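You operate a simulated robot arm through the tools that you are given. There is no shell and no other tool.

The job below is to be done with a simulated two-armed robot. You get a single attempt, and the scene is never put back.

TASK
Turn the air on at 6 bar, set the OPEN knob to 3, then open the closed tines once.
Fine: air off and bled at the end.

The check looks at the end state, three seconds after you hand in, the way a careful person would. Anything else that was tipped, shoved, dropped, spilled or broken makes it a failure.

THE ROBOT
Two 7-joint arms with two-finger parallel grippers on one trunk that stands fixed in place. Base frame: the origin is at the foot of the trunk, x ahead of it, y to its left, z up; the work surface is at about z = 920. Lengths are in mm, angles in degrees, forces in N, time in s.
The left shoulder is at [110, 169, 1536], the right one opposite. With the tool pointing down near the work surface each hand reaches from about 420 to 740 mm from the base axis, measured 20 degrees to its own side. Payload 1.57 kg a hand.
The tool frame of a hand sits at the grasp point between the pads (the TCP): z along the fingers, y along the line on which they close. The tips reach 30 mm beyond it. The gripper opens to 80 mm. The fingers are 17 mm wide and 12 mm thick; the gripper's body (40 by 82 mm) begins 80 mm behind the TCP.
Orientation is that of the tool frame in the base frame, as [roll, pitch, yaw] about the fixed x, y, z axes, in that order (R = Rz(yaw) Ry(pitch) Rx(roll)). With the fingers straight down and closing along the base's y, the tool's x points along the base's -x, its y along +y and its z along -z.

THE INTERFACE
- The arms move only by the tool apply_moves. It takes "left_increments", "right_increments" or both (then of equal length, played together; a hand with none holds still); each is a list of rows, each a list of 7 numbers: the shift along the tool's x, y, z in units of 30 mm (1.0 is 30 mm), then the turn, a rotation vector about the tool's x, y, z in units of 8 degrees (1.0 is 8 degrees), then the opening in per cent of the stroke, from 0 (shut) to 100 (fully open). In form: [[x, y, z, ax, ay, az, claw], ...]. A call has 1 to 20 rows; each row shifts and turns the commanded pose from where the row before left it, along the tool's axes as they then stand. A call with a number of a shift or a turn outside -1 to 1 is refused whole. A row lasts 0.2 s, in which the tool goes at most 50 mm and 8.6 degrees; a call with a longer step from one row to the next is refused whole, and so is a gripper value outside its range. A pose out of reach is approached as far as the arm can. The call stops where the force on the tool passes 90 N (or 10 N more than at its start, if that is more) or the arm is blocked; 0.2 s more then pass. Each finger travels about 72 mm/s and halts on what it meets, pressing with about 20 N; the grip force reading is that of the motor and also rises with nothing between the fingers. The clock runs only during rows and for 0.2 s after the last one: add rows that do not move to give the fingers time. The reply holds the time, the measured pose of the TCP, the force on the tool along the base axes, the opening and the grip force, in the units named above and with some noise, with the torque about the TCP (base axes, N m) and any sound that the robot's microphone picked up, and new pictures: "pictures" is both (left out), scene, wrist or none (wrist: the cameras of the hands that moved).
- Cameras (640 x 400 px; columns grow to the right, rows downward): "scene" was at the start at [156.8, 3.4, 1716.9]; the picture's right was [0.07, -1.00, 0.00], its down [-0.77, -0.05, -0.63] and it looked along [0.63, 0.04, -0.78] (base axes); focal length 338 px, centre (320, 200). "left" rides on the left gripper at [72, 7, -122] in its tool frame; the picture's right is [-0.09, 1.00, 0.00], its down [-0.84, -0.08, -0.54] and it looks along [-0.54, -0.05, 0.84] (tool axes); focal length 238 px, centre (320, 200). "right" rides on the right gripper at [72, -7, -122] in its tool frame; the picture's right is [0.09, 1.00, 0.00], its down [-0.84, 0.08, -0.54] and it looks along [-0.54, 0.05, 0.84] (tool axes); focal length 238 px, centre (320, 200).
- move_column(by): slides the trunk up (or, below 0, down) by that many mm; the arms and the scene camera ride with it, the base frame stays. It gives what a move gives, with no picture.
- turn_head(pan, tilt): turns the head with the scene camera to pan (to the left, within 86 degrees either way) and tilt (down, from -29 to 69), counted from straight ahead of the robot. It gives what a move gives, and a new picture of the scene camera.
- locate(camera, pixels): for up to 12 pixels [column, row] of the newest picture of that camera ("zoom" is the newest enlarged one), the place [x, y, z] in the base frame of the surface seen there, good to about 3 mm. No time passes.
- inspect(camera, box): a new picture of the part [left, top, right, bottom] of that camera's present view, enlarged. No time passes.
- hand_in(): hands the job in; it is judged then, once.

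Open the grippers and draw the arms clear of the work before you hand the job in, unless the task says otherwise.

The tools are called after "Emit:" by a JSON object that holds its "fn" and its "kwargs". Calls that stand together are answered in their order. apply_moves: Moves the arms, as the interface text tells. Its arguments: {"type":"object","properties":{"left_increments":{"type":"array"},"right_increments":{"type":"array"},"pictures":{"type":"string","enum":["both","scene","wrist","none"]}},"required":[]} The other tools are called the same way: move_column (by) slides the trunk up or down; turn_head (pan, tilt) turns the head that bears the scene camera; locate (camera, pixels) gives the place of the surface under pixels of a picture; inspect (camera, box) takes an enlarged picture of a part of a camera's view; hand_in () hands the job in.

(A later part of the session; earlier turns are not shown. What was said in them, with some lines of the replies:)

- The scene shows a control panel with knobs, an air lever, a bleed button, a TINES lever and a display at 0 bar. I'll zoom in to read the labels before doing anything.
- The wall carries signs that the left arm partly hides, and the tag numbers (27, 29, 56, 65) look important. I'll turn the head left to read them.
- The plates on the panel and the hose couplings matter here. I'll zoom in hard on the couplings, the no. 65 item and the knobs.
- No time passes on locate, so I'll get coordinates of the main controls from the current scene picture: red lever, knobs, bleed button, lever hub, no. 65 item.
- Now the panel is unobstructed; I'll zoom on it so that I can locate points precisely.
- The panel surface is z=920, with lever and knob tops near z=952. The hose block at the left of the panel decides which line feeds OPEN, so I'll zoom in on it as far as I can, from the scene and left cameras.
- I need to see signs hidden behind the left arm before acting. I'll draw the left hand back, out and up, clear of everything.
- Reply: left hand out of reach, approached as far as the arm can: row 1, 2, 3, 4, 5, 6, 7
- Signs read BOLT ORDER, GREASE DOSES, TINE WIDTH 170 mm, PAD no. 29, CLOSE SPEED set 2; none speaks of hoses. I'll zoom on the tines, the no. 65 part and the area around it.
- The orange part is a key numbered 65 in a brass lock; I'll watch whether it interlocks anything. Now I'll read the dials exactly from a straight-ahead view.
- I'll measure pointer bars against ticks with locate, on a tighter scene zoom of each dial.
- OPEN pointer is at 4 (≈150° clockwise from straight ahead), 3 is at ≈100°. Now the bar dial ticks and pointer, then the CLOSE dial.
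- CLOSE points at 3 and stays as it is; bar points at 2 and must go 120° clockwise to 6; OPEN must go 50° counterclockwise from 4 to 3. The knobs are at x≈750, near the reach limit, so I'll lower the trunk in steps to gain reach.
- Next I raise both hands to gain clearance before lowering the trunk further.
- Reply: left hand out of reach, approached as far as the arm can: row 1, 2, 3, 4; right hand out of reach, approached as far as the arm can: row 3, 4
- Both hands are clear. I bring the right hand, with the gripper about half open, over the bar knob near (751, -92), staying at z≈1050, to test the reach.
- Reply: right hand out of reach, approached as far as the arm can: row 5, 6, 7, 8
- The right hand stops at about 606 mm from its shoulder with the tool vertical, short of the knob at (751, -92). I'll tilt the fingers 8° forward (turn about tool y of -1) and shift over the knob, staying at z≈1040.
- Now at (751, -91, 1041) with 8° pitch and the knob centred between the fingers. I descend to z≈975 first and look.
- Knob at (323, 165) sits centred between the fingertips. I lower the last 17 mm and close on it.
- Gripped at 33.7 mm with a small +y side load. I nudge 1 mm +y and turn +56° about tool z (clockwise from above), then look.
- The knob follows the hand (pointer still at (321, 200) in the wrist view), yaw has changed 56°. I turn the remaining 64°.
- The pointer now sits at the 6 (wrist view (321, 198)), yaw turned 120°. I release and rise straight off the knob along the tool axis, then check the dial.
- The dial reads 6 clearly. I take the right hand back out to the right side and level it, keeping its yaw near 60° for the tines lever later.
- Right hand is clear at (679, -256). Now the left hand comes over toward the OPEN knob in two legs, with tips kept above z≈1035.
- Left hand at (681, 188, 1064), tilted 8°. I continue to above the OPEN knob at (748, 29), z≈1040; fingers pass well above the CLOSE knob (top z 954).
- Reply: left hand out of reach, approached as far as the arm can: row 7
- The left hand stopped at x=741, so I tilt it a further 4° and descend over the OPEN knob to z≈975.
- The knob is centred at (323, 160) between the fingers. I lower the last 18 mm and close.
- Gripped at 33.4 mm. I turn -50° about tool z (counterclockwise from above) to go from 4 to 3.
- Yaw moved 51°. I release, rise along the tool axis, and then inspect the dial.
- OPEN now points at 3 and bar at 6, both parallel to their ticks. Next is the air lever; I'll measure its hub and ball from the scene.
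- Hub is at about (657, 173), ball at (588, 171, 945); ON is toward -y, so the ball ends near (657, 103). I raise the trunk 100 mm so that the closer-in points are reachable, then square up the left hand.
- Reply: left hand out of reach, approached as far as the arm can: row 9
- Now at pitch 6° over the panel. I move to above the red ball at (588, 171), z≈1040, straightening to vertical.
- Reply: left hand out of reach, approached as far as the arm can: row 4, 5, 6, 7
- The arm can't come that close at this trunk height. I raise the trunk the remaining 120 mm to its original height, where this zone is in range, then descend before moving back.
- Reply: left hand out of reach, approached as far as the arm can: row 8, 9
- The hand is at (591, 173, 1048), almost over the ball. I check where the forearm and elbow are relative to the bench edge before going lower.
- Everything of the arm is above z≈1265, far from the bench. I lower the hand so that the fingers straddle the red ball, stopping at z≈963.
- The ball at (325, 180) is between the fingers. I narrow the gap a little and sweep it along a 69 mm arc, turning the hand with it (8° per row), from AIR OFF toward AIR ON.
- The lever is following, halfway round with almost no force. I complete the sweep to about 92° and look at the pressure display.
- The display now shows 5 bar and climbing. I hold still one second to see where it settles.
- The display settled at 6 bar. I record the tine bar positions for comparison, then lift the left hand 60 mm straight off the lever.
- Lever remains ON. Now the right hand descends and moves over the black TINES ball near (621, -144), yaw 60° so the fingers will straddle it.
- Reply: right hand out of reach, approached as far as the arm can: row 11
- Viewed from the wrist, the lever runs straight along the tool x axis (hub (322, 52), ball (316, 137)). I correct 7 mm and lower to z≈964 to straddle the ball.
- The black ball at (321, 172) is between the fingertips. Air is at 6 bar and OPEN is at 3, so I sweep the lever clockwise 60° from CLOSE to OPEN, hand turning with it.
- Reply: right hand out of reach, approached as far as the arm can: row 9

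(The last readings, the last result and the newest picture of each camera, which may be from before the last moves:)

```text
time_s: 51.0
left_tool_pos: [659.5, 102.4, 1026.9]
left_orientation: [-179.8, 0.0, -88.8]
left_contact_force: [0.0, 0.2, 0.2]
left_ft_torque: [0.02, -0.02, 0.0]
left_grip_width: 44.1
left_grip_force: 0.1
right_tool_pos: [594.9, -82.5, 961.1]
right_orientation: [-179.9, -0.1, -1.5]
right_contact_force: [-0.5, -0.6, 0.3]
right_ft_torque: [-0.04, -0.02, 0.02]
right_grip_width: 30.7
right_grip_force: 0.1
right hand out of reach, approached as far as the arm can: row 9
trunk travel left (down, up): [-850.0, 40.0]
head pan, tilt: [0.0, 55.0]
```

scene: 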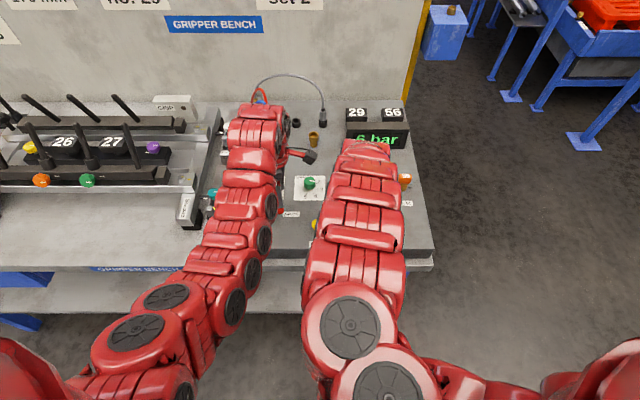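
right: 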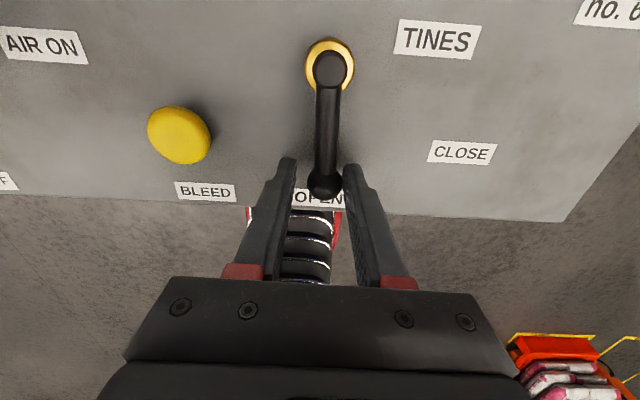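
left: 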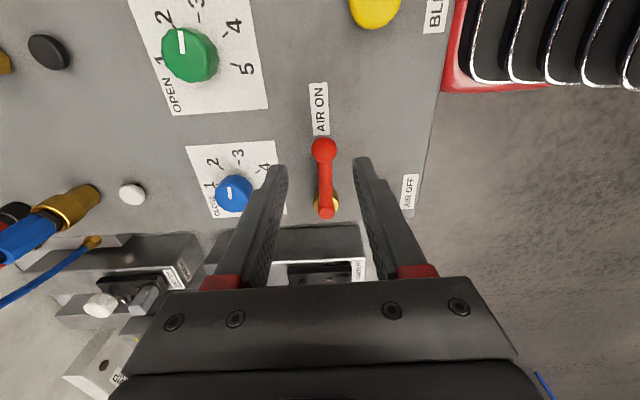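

The tine rods are visibly moving open. I hold 1.4 s and look at the tines and the pressure.

Emit:
{"fn": "apply_moves", "kwargs": {"right_increments": [[0, 0, 0, 0, 0, 0, 45], [0, 0, 0, 0, 0, 0, 50], [0, 0, 0, 0, 0, 0, 50], [0, 0, 0, 0, 0, 0, 50], [0, 0, 0, 0, 0, 0, 50], [0, 0, 0, 0, 0, 0, 50], [0, 0, 0, 0, 0, 0, 50]], "pictures": "both"}}

Emit:
{"fn": "inspect", "kwargs": {"camera": "scene", "box": [0, 80, 300, 270]}}

Emit:
{"fn": "inspect", "kwargs": {"camera": "scene", "box": [280, 90, 440, 260]}}

```text
time_s: 52.6
left_tool_pos: [659.3, 102.7, 1026.8]
left_orientation: [-179.8, 0.2, -88.8]
left_contact_force: [0.1, 0.0, 0.3]
left_ft_torque: [-0.03, 0.0, 0.0]
left_grip_width: 44.1
left_grip_force: 0.0
right_tool_pos: [594.7, -84.0, 961.3]
right_orientation: [-179.9, 0.1, -1.5]
right_contact_force: [-0.5, 0.6, -0.1]
right_ft_torque: [-0.04, -0.02, 0.01]
right_grip_width: 40.0
right_grip_force: 0.0
trunk travel left (down, up): [-850.0, 40.0]
head pan, tilt: [0.0, 55.0]
```

scene: 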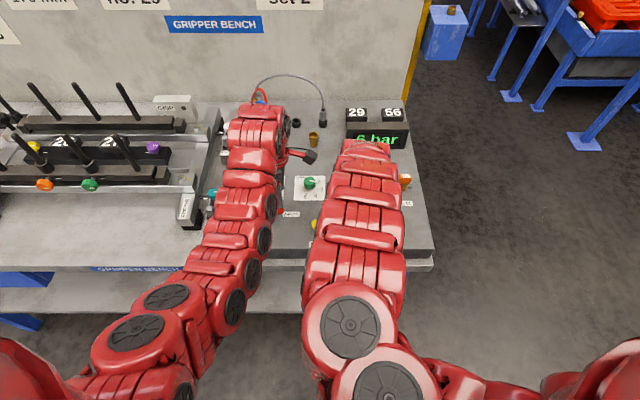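
right: 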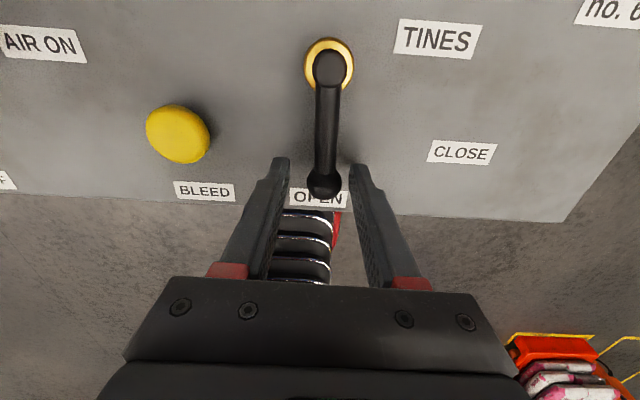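

```text
2.11 times, centred on (150, 175) of scene
```

zoom: 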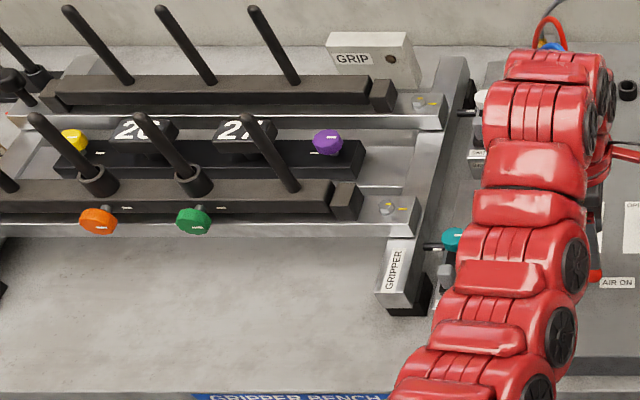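

```text
2.35 times, centred on (360, 175) of scene
```

zoom: 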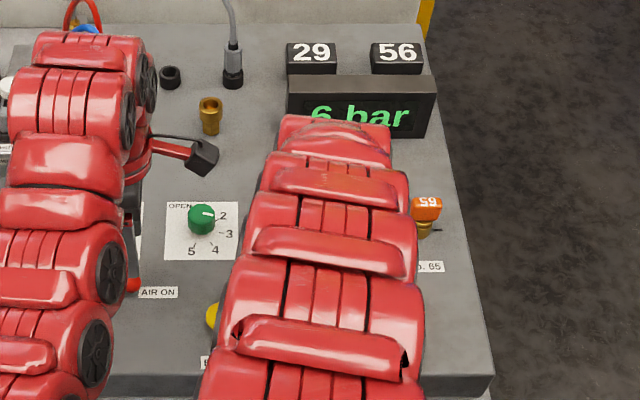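

The tine rods have swung up from inward to nearly upright. I wait another 1.4 s to see whether they're still moving.

Emit:
{"fn": "apply_moves", "kwargs": {"right_increments": [[0, 0, 0, 0, 0, 0, 50], [0, 0, 0, 0, 0, 0, 50], [0, 0, 0, 0, 0, 0, 50], [0, 0, 0, 0, 0, 0, 50], [0, 0, 0, 0, 0, 0, 50], [0, 0, 0, 0, 0, 0, 50], [0, 0, 0, 0, 0, 0, 50]], "pictures": "scene"}}

Emit:
{"fn": "inspect", "kwargs": {"camera": "scene", "box": [0, 80, 300, 270]}}

```text
time_s: 54.2
left_tool_pos: [660.0, 102.0, 1026.7]
left_orientation: [-180.0, 0.1, -88.8]
left_contact_force: [0.7, -0.7, -0.2]
left_ft_torque: [-0.02, -0.01, 0.0]
left_grip_width: 43.9
left_grip_force: 0.1
right_tool_pos: [595.3, -84.5, 959.8]
right_orientation: [-180.0, 0.1, -1.5]
right_contact_force: [-0.4, 0.2, 0.3]
right_ft_torque: [0.01, 0.0, -0.01]
right_grip_width: 40.1
right_grip_force: 0.0
trunk travel left (down, up): [-850.0, 40.0]
head pan, tilt: [0.0, 55.0]
```

scene: 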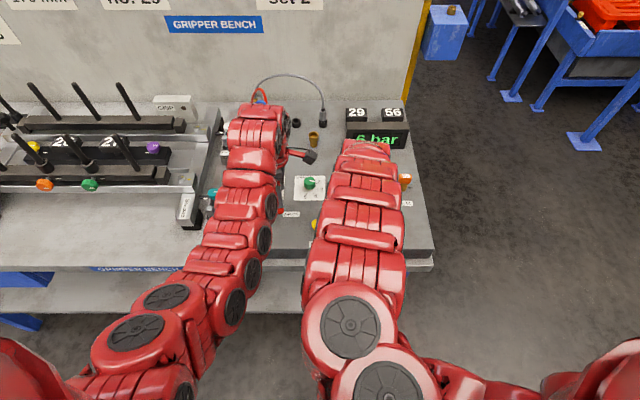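

```text
2.11 times, centred on (150, 175) of scene
```

zoom: 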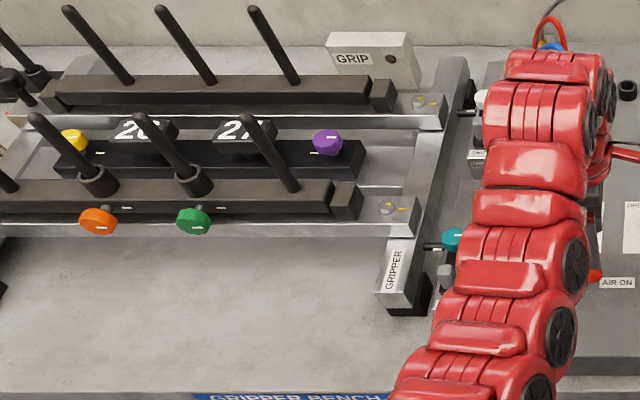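

The tines have stopped moving in the open position (the two pictures are identical). I check rod tip locations to confirm that they're upright.

Emit:
{"fn": "locate", "kwargs": {"camera": "zoom", "pixels": [[252, 12], [292, 78], [162, 12], [247, 122], [290, 184], [140, 122], [190, 178], [36, 120], [70, 12]]}}

Emit:
{"fn": "inspect", "kwargs": {"camera": "scene", "box": [0, 80, 150, 200]}}

```text
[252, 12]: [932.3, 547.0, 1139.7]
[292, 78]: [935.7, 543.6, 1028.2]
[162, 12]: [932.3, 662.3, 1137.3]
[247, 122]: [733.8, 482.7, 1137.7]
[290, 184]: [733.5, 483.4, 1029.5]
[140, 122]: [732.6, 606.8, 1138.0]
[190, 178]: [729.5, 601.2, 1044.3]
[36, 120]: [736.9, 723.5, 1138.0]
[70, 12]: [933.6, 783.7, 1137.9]
```

```text
3.33 times, centred on (75, 140) of scene
```

zoom: 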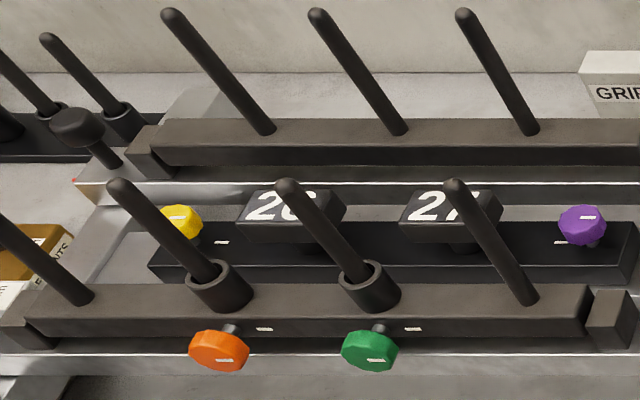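

All rods are upright (tip x equals base x), so the tines are fully open. Now I lift the right hand straight off the lever and take it back to the right.

Emit:
{"fn": "apply_moves", "kwargs": {"right_increments": [[0, 0, -0.5, 0, 0, 0, 60], [0, 0, -0.9, 0, 0, 0, 60], [0, 0, -0.9, 0, 0, 0, 60], [0, 0, -0.6, 0, 0, 0, 60], [0.3, 0.85, -0.2, 0, 0, 0, 60], [0.3, 0.85, -0.2, 0, 0, 0, 60], [0.3, 0.85, -0.2, 0, 0, 0, 60], [0.3, 0.85, -0.2, 0, 0, 0, 60], [0.3, 0.85, -0.2, 0, 0, 0, 60], [0.3, 0.85, -0.2, 0, 0, 0, 60]], "pictures": "both"}}

```text
time_s: 56.4
left_tool_pos: [659.6, 101.0, 1027.1]
left_orientation: [-179.8, 0.1, -88.8]
left_contact_force: [0.1, -0.7, -0.2]
left_ft_torque: [0.01, 0.0, -0.03]
left_grip_width: 44.0
left_grip_force: 0.2
right_tool_pos: [677.6, -244.4, 1070.6]
right_orientation: [-179.9, 0.0, -1.5]
right_contact_force: [-0.7, -1.1, -0.5]
right_ft_torque: [0.04, 0.01, 0.01]
right_grip_width: 47.9
right_grip_force: 0.0
right hand out of reach, approached as far as the arm can: row 1, 2, 3, 4
trunk travel left (down, up): [-850.0, 40.0]
head pan, tilt: [0.0, 55.0]
```

scene: 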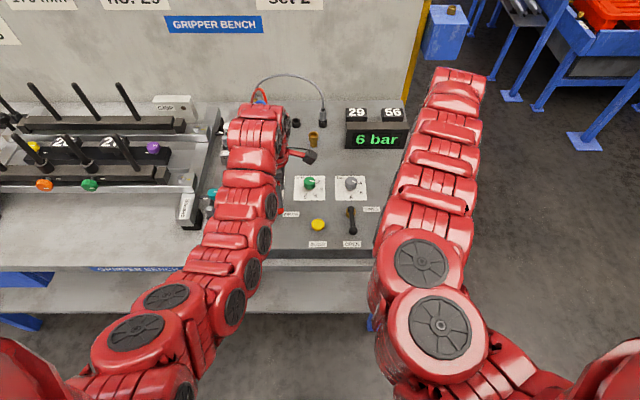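
right: 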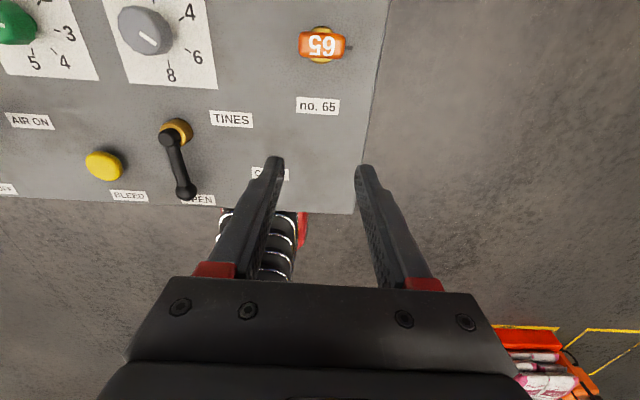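

The lever stays at OPEN in the picture. I zoom to verify its state and the knobs.

Emit:
{"fn": "inspect", "kwargs": {"camera": "scene", "box": [275, 165, 395, 255]}}

Emit:
{"fn": "inspect", "kwargs": {"camera": "right", "box": [0, 0, 360, 220]}}

```text
4.44 times, centred on (335, 210) of scene
```

zoom: 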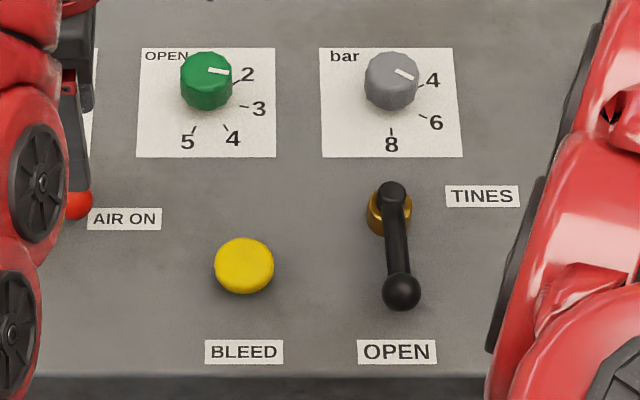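

```text
1.78 times, centred on (180, 110) of right
```

zoom: 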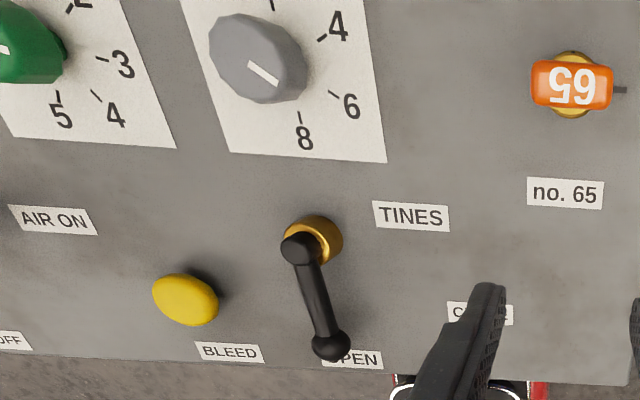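

TINES is at OPEN, OPEN knob at 3, bar at 6, key 65 untouched. Now I lower the left hand back over the red ball.

Emit:
{"fn": "apply_moves", "kwargs": {"left_increments": [[0, 0, 0.7, 0, 0, 0, 55], [0, 0, 0.7, 0, 0, 0, 55], [0, 0, 0.69, 0, 0, 0, 55], [0, 0, 0, 0, 0, 0, 38], [0, 0, 0, 0, 0, 0, 38]], "pictures": "wrist"}}

```text
time_s: 57.6
left_tool_pos: [659.6, 101.7, 964.5]
left_orientation: [-179.9, 0.1, -88.8]
left_contact_force: [0.6, 0.7, -0.7]
left_ft_torque: [-0.01, -0.02, -0.01]
left_grip_width: 30.3
left_grip_force: 0.0
right_tool_pos: [678.5, -243.2, 1070.2]
right_orientation: [180.0, -0.1, -1.6]
right_contact_force: [-0.2, -0.5, -0.3]
right_ft_torque: [0.01, 0.0, -0.02]
right_grip_width: 48.1
right_grip_force: 0.2
trunk travel left (down, up): [-850.0, 40.0]
head pan, tilt: [0.0, 55.0]
```

left: 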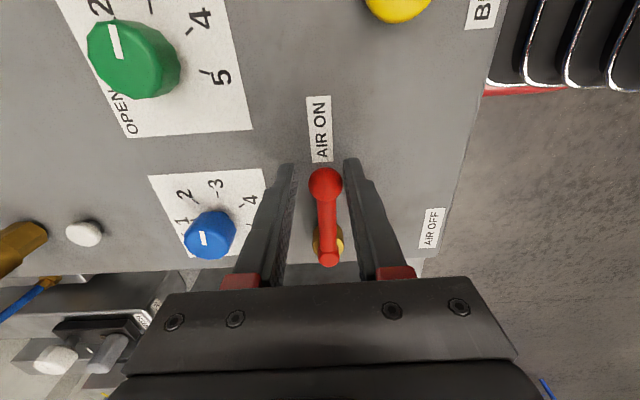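

The red ball (325, 183) is captured again. I sweep it back 92° clockwise to AIR OFF.

Emit:
{"fn": "apply_moves", "kwargs": {"left_increments": [[-0.0224, 0.3202, 0, 0, 0, 1, 38], [-0.0224, 0.3202, 0, 0, 0, 1, 38], [-0.0224, 0.3202, 0, 0, 0, 1, 38], [-0.0224, 0.3202, 0, 0, 0, 1, 38], [-0.0224, 0.3202, 0, 0, 0, 1, 38], [-0.0224, 0.3202, 0, 0, 0, 1, 38], [-0.0224, 0.3202, 0, 0, 0, 1, 38], [-0.0224, 0.3202, 0, 0, 0, 1, 38], [-0.0224, 0.3202, 0, 0, 0, 1, 38], [-0.0224, 0.3202, 0, 0, 0, 1, 38], [-0.0224, 0.3202, 0, 0, 0, 1, 38], [-0.01, 0.2, 0, 0, 0, 0.5, 38], [0, 0, 0, 0, 0, 0, 38]], "pictures": "both"}}

```text
time_s: 60.4
left_tool_pos: [590.1, 174.6, 964.7]
left_orientation: [179.8, 0.0, 179.1]
left_contact_force: [-0.5, -0.6, -0.4]
left_ft_torque: [0.0, 0.01, -0.01]
left_grip_width: 30.7
left_grip_force: 0.4
right_tool_pos: [677.2, -242.5, 1070.8]
right_orientation: [-180.0, -0.1, -1.6]
right_contact_force: [-0.4, 0.5, -0.3]
right_ft_torque: [0.02, 0.01, 0.02]
right_grip_width: 48.1
right_grip_force: 0.2
trunk travel left (down, up): [-850.0, 40.0]
head pan, tilt: [0.0, 55.0]
```

scene: 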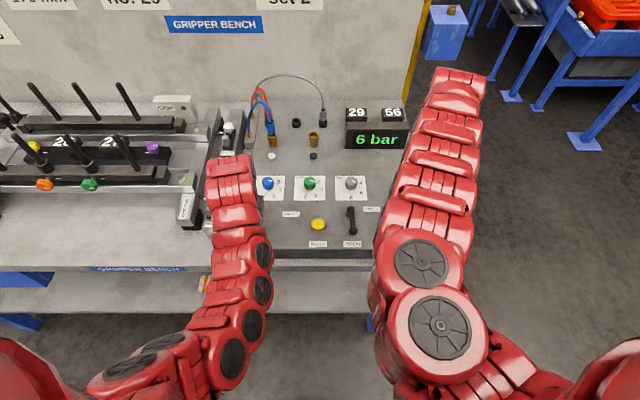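
left: 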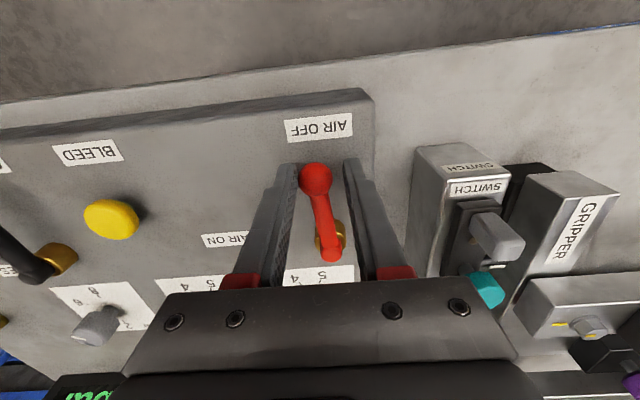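

The lever lags slightly at OFF (ball at (316, 180) vs 325 originally). I nudge 3 mm further in +y, then centre back off.

Emit:
{"fn": "apply_moves", "kwargs": {"left_increments": [[0, 0.06, 0, 0, 0, 0, 38], [0, 0.05, 0, 0, 0, 0, 38], [0, 0, 0, 0, 0, 0, 38], [0, -0.15, 0, 0, 0, 0, 45], [0, 0, 0, 0, 0, 0, 55]], "pictures": "both"}}

Emit:
{"fn": "inspect", "kwargs": {"camera": "left", "box": [240, 100, 420, 290]}}

```text
time_s: 61.6
left_tool_pos: [589.3, 171.7, 963.7]
left_orientation: [179.9, 0.2, 179.2]
left_contact_force: [0.6, 0.2, 0.9]
left_ft_torque: [0.01, -0.02, 0.01]
left_grip_width: 43.9
left_grip_force: 0.1
right_tool_pos: [676.9, -242.2, 1071.3]
right_orientation: [-180.0, -0.2, -1.5]
right_contact_force: [1.3, 0.8, -0.3]
right_ft_torque: [-0.01, 0.02, -0.02]
right_grip_width: 48.2
right_grip_force: 0.0
trunk travel left (down, up): [-850.0, 40.0]
head pan, tilt: [0.0, 55.0]
```

scene: 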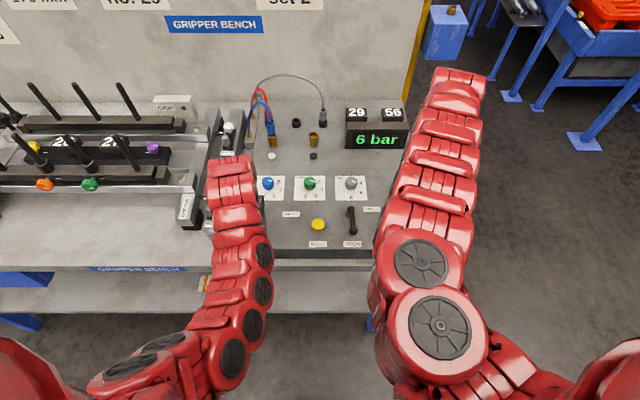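
left: 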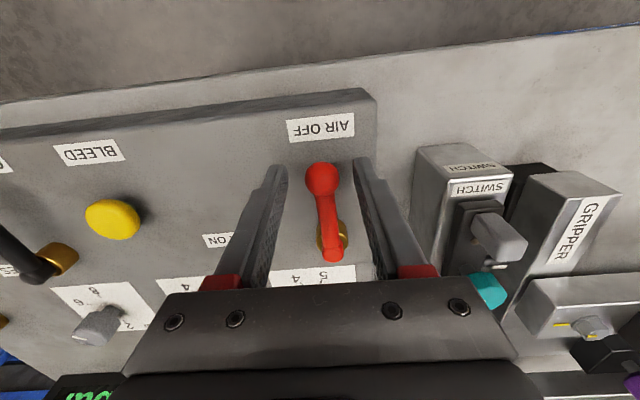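

```text
2.11 times, centred on (330, 195) of left
```

zoom: 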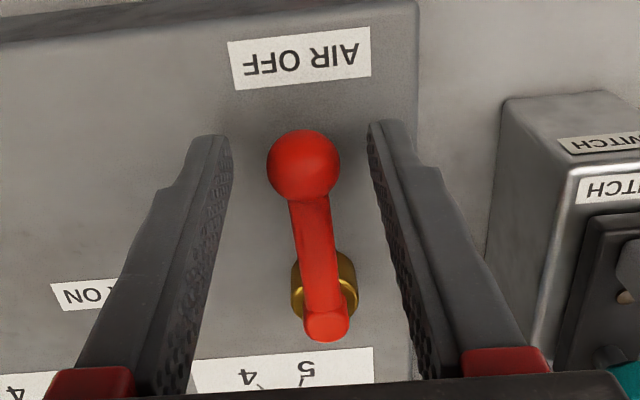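

Air lever is at OFF; pressure holds at 6 bar until bled. I raise the left hand clear, close its fingers and move over the yellow BLEED button at (614, 5).

Emit:
{"fn": "apply_moves", "kwargs": {"left_increments": [[0, 0, -0.85, 0, 0, 0, 55], [0, 0, -0.85, 0, 0, 0, 55], [-0.13, -0.796, 0, 0, 0, 0, 40], [-0.13, -0.796, 0, 0, 0, 0, 20], [-0.13, -0.796, 0, 0, 0, 0, 0], [-0.13, -0.796, 0, 0, 0, 0, 0], [-0.13, -0.796, 0, 0, 0, 0, 0], [-0.13, -0.796, 0, 0, 0, 0, 0], [-0.13, -0.796, 0, 0, 0, 0, 0]], "pictures": "both"}}

```text
time_s: 63.6
left_tool_pos: [615.3, 3.8, 1015.8]
left_orientation: [179.9, 0.1, 179.3]
left_contact_force: [-0.6, 0.0, -0.3]
left_ft_torque: [0.0, -0.02, 0.01]
left_grip_width: 0.0
left_grip_force: 20.0
right_tool_pos: [676.7, -243.0, 1070.9]
right_orientation: [-180.0, -0.2, -1.6]
right_contact_force: [1.3, -0.1, 0.5]
right_ft_torque: [0.02, 0.01, 0.0]
right_grip_width: 48.0
right_grip_force: 0.1
trunk travel left (down, up): [-850.0, 40.0]
head pan, tilt: [0.0, 55.0]
```

scene: 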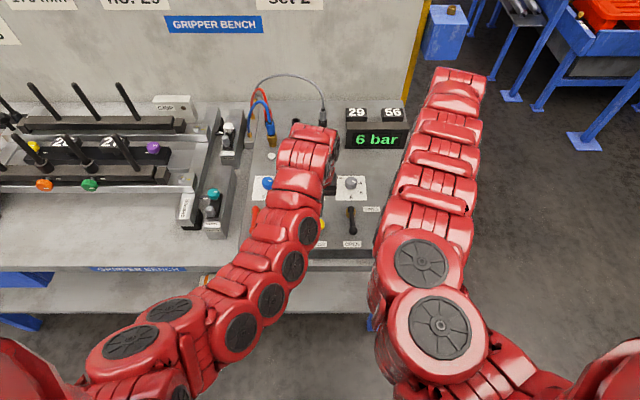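
left: 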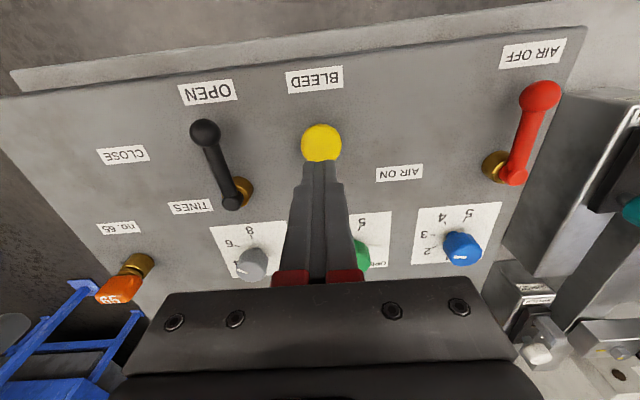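

The fingertips are in line with the button. I lower to just above contact, then press in small steps while watching force and the display.

Emit:
{"fn": "apply_moves", "kwargs": {"left_increments": [[0, 0.03, 0.66, 0, 0, 0, 0], [0.02, 0, 0.66, 0, 0, 0, 0], [0, 0, 0.1, 0, 0, 0, 0], [0, 0, 0.1, 0, 0, 0, 0], [0, 0, 0.1, 0, 0, 0, 0]], "pictures": "both"}}

```text
time_s: 64.8
left_tool_pos: [613.4, 4.8, 967.2]
left_orientation: [179.9, 0.2, 179.2]
left_contact_force: [0.4, 0.0, 1.7]
left_ft_torque: [0.03, -0.01, -0.04]
left_grip_width: 0.0
left_grip_force: 19.6
right_tool_pos: [676.5, -242.9, 1069.7]
right_orientation: [180.0, -0.1, -1.6]
right_contact_force: [0.4, -0.3, -1.2]
right_ft_torque: [-0.02, -0.01, 0.01]
right_grip_width: 48.0
right_grip_force: 0.0
trunk travel left (down, up): [-850.0, 40.0]
head pan, tilt: [0.0, 55.0]
```

scene: 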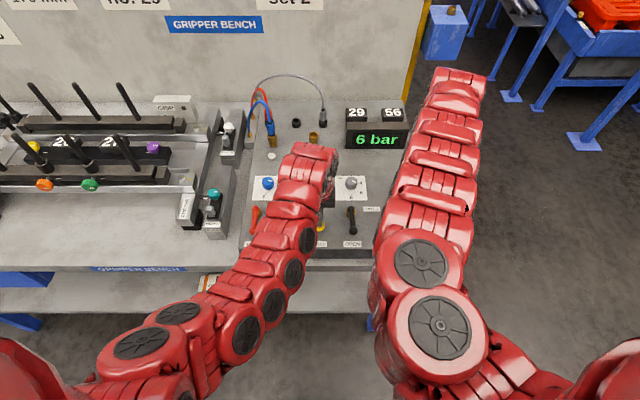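
left: 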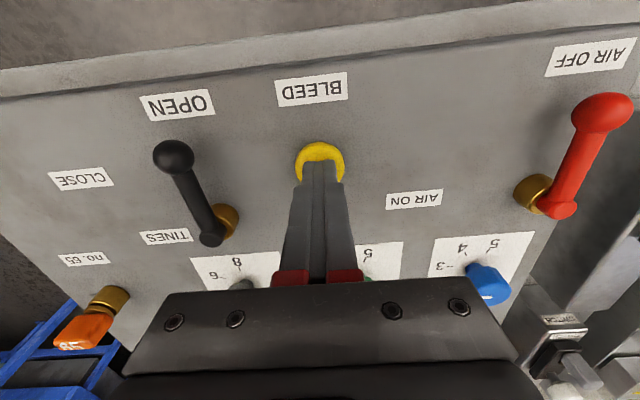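

Contact is just beginning (1.7 N). I press on in 2 mm steps and hold.

Emit:
{"fn": "apply_moves", "kwargs": {"left_increments": [[0, 0, 0.08, 0, 0, 0, 0], [0, 0, 0.08, 0, 0, 0, 0], [0, 0, 0, 0, 0, 0, 0], [0, 0, 0, 0, 0, 0, 0]], "pictures": "scene"}}

```text
time_s: 65.8
left_tool_pos: [613.5, 6.2, 962.7]
left_orientation: [179.9, 0.3, 179.2]
left_contact_force: [0.3, -0.1, 14.5]
left_ft_torque: [-0.03, -0.05, 0.01]
left_grip_width: 0.0
left_grip_force: 19.4
right_tool_pos: [676.6, -243.7, 1071.2]
right_orientation: [-180.0, -0.1, -1.6]
right_contact_force: [0.2, 0.6, -0.2]
right_ft_torque: [-0.02, -0.02, 0.02]
right_grip_width: 47.9
right_grip_force: 0.0
trunk travel left (down, up): [-850.0, 40.0]
head pan, tilt: [0.0, 55.0]
```

scene: 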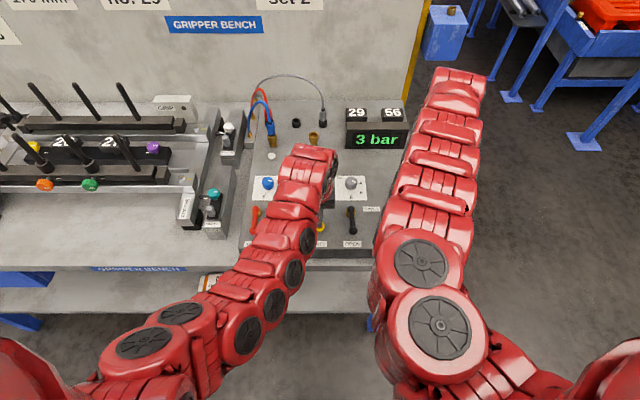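

The pressure is falling: 3 bar now at 14.5 N of press. I hold it pressed for three more seconds.

Emit:
{"fn": "apply_moves", "kwargs": {"left_increments": [[0, 0, 0, 0, 0, 0, 0], [0, 0, 0, 0, 0, 0, 0], [0, 0, 0, 0, 0, 0, 0], [0, 0, 0, 0, 0, 0, 0], [0, 0, 0, 0, 0, 0, 0], [0, 0, 0, 0, 0, 0, 0], [0, 0, 0, 0, 0, 0, 0], [0, 0, 0, 0, 0, 0, 0], [0, 0, 0, 0, 0, 0, 0], [0, 0, 0, 0, 0, 0, 0], [0, 0, 0, 0, 0, 0, 0], [0, 0, 0, 0, 0, 0, 0], [0, 0, 0, 0, 0, 0, 0], [0, 0, 0, 0, 0, 0, 0], [0, 0, 0, 0, 0, 0, 0]], "pictures": "scene"}}

Emit:
{"fn": "inspect", "kwargs": {"camera": "scene", "box": [330, 90, 430, 160]}}

Emit:
{"fn": "inspect", "kwargs": {"camera": "scene", "box": [0, 80, 250, 240]}}

```text
time_s: 69.0
left_tool_pos: [613.1, 6.2, 962.8]
left_orientation: [179.7, 0.2, 179.2]
left_contact_force: [6.0, -2.0, 18.7]
left_ft_torque: [-0.08, -0.24, 0.01]
left_grip_width: 0.3
left_grip_force: 20.0
right_tool_pos: [675.4, -243.2, 1071.1]
right_orientation: [-179.9, -0.1, -1.6]
right_contact_force: [0.9, 0.4, -0.1]
right_ft_torque: [-0.01, 0.03, 0.01]
right_grip_width: 48.1
right_grip_force: 0.1
trunk travel left (down, up): [-850.0, 40.0]
head pan, tilt: [0.0, 55.0]
```

scene: 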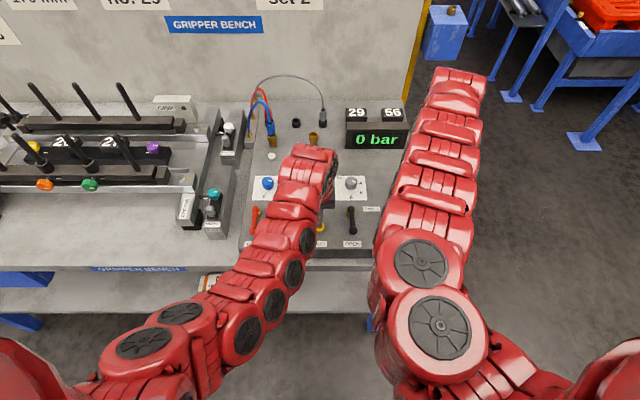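

```text
5.71 times, centred on (380, 125) of scene
```

zoom: 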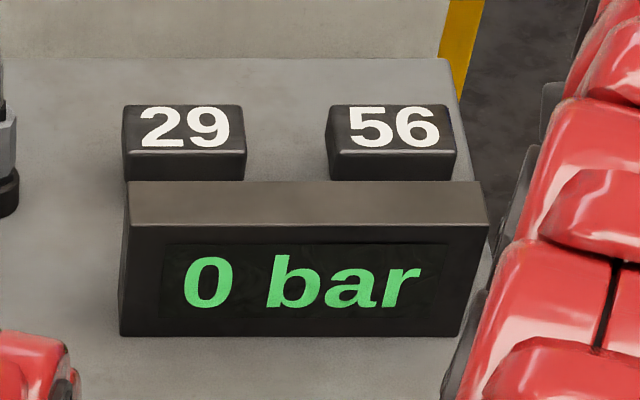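

```text
2.50 times, centred on (125, 160) of scene
```

zoom: 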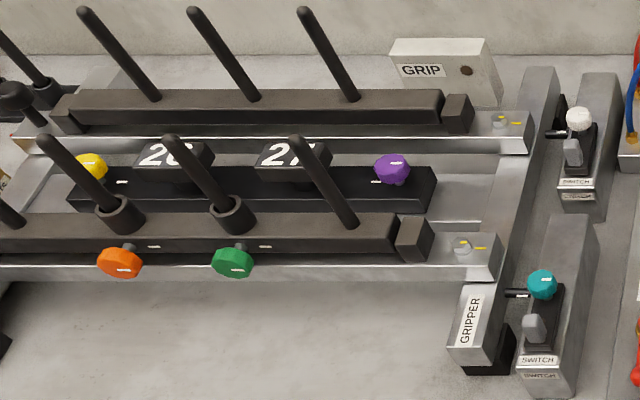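

Display reads 0 bar and the tines remain open. I lift the left hand straight off the button and draw it back up to its starting side.

Emit:
{"fn": "apply_moves", "kwargs": {"left_increments": [[0, 0, -0.4, 0, 0, 0, 0], [0, 0, -0.9, 0, 0, 0, 0], [0, 0, -0.9, 0, 0, 0, 20], [-0.1, 0.87, -0.4, 0, 0, 0, 60], [-0.1, 0.87, -0.4, 0, 0, 0, 100], [-0.1, 0.87, -0.4, 0, 0, 0, 100], [-0.1, 0.87, -0.4, 0, 0, 0, 100], [-0.1, 0.87, -0.4, 0, 0, 0, 100], [-0.1, 0.87, -0.4, 0, 0, 0, 100], [-0.1, 0.87, -0.4, 0, 0, 0, 100], [-0.1, 0.87, -0.4, 0, 0, 0, 100], [-0.1, 0.87, -0.4, 0, 0, 0, 100], [-0.1, 0.87, -0.4, 0, 0, 0, 100]], "pictures": "both"}}

```text
time_s: 71.8
left_tool_pos: [647.8, 278.4, 1141.4]
left_orientation: [179.8, 0.1, 179.1]
left_contact_force: [-0.5, 0.8, -0.1]
left_ft_torque: [0.0, -0.02, -0.03]
left_grip_width: 79.8
left_grip_force: 0.0
left hand out of reach, approached as far as the arm can: row 9
right_tool_pos: [676.3, -242.3, 1071.4]
right_orientation: [179.9, -0.1, -1.6]
right_contact_force: [0.4, 0.0, 0.9]
right_ft_torque: [-0.01, 0.0, 0.0]
right_grip_width: 47.8
right_grip_force: 0.0
trunk travel left (down, up): [-850.0, 40.0]
head pan, tilt: [0.0, 55.0]
```

scene: 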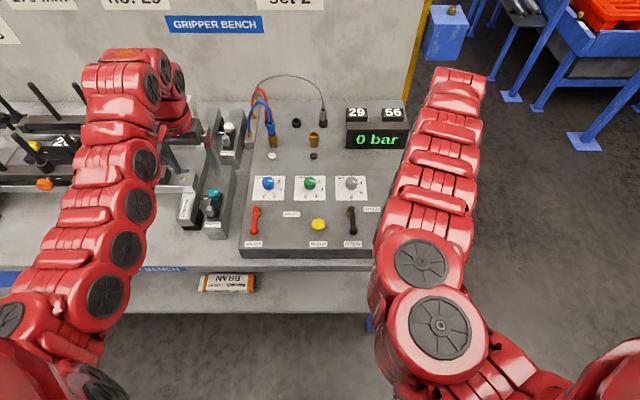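
left: 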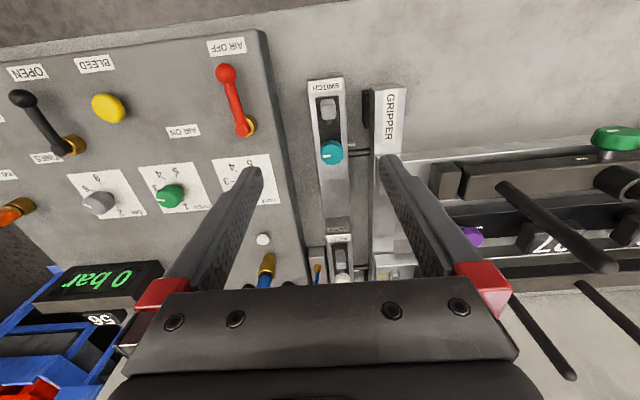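

Both levers and the display look right. I raise both hands further and open the right gripper, well clear of the work.

Emit:
{"fn": "apply_moves", "kwargs": {"left_increments": [[0, 0, -0.8, 0, 0, 0, 100], [0, 0, -0.8, 0, 0, 0, 100], [0, 0, -0.8, 0, 0, 0, 100], [0, 0, -0.8, 0, 0, 0, 100]], "right_increments": [[0, 0.35, -0.9, 0, 0, 0, 60], [0, 0.35, -0.9, 0, 0, 0, 80], [0, 0.35, -0.9, 0, 0, 0, 100], [0, 0.35, -0.9, 0, 0, 0, 100]], "pictures": "both"}}

Emit:
{"fn": "inspect", "kwargs": {"camera": "scene", "box": [235, 165, 395, 255]}}

Emit:
{"fn": "inspect", "kwargs": {"camera": "scene", "box": [230, 60, 440, 180]}}

Emit:
{"fn": "inspect", "kwargs": {"camera": "left", "box": [300, 50, 640, 300]}}

```text
time_s: 72.8
left_tool_pos: [645.0, 277.5, 1238.8]
left_orientation: [179.9, 0.1, 179.4]
left_contact_force: [0.2, 0.5, -0.2]
left_ft_torque: [0.01, -0.01, -0.02]
left_grip_width: 79.9
left_grip_force: 0.0
right_tool_pos: [675.3, -286.4, 1179.0]
right_orientation: [-179.9, -0.2, -1.6]
right_contact_force: [-0.2, 0.3, -0.1]
right_ft_torque: [0.04, -0.03, 0.0]
right_grip_width: 79.9
right_grip_force: 0.0
trunk travel left (down, up): [-850.0, 40.0]
head pan, tilt: [0.0, 55.0]
```

scene: 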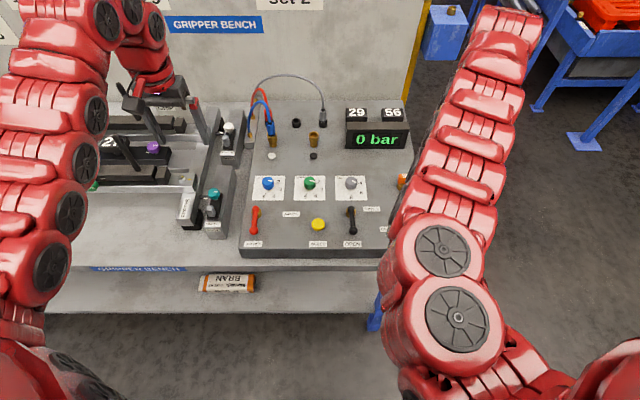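
right: 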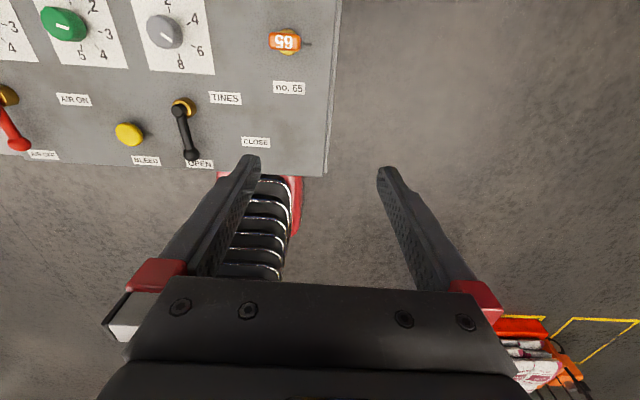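
left: 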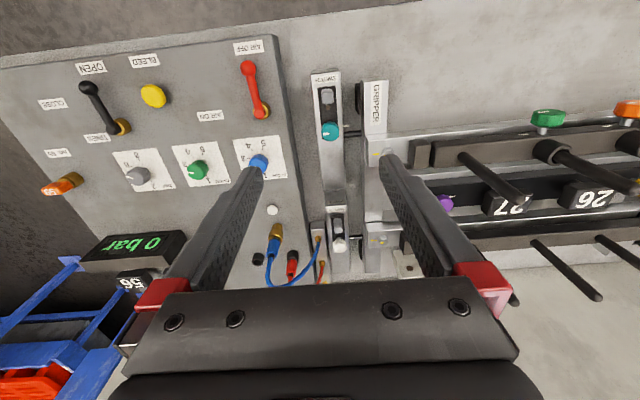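

```text
4.00 times, centred on (315, 210) of scene
```

zoom: 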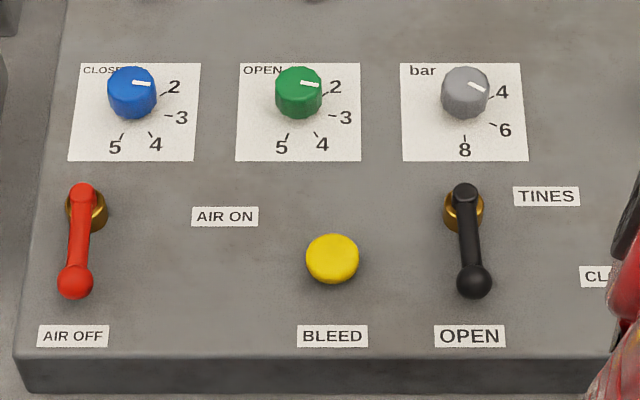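

```text
3.05 times, centred on (335, 120) of scene
```

zoom: 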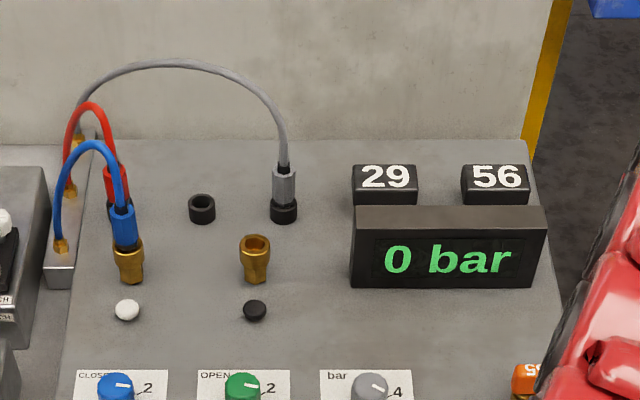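

```text
1.60 times, centred on (470, 175) of left
```

zoom: 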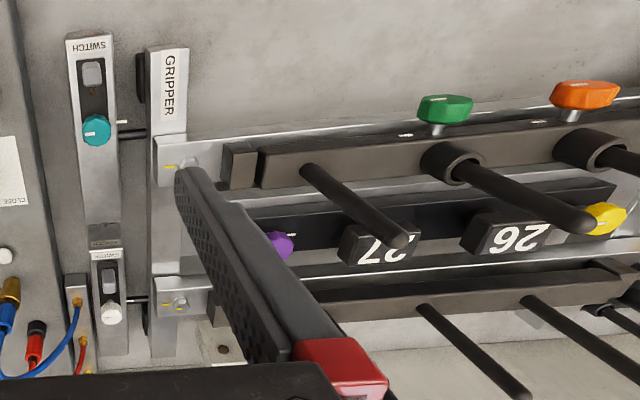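

Everything checks out: air lever at OFF, display 0 bar, OPEN knob at 3, bar knob at 6, TINES at OPEN with the tines upright, both grippers open and clear. I hand the job in.

Emit:
{"fn": "hand_in", "kwargs": {}}

```text
The job is handed in.
```

The tines are open, and the air is off and bled to 0 bar. I've handed the job in; no verdict has come back yet.

- **Pressure:** I set the bar knob from 2 to 6, turned the air lever on, and the display settled at 6 bar.
- **OPEN knob:** I turned it from 4 to 3 before turning the air on.
- **Tines:** I moved the TINES lever from CLOSE to OPEN once. The rods swung upright and stayed there after bleeding. The lever is still at OPEN.
- **Shutdown:** I returned the air lever to AIR OFF, then held BLEED until the display read 0 bar.

Both grippers are open and the arms are drawn clear. I left everything else alone, including the CLOSE knob, which is at 3 although the wall sign says "CLOSE SPEED set 2".
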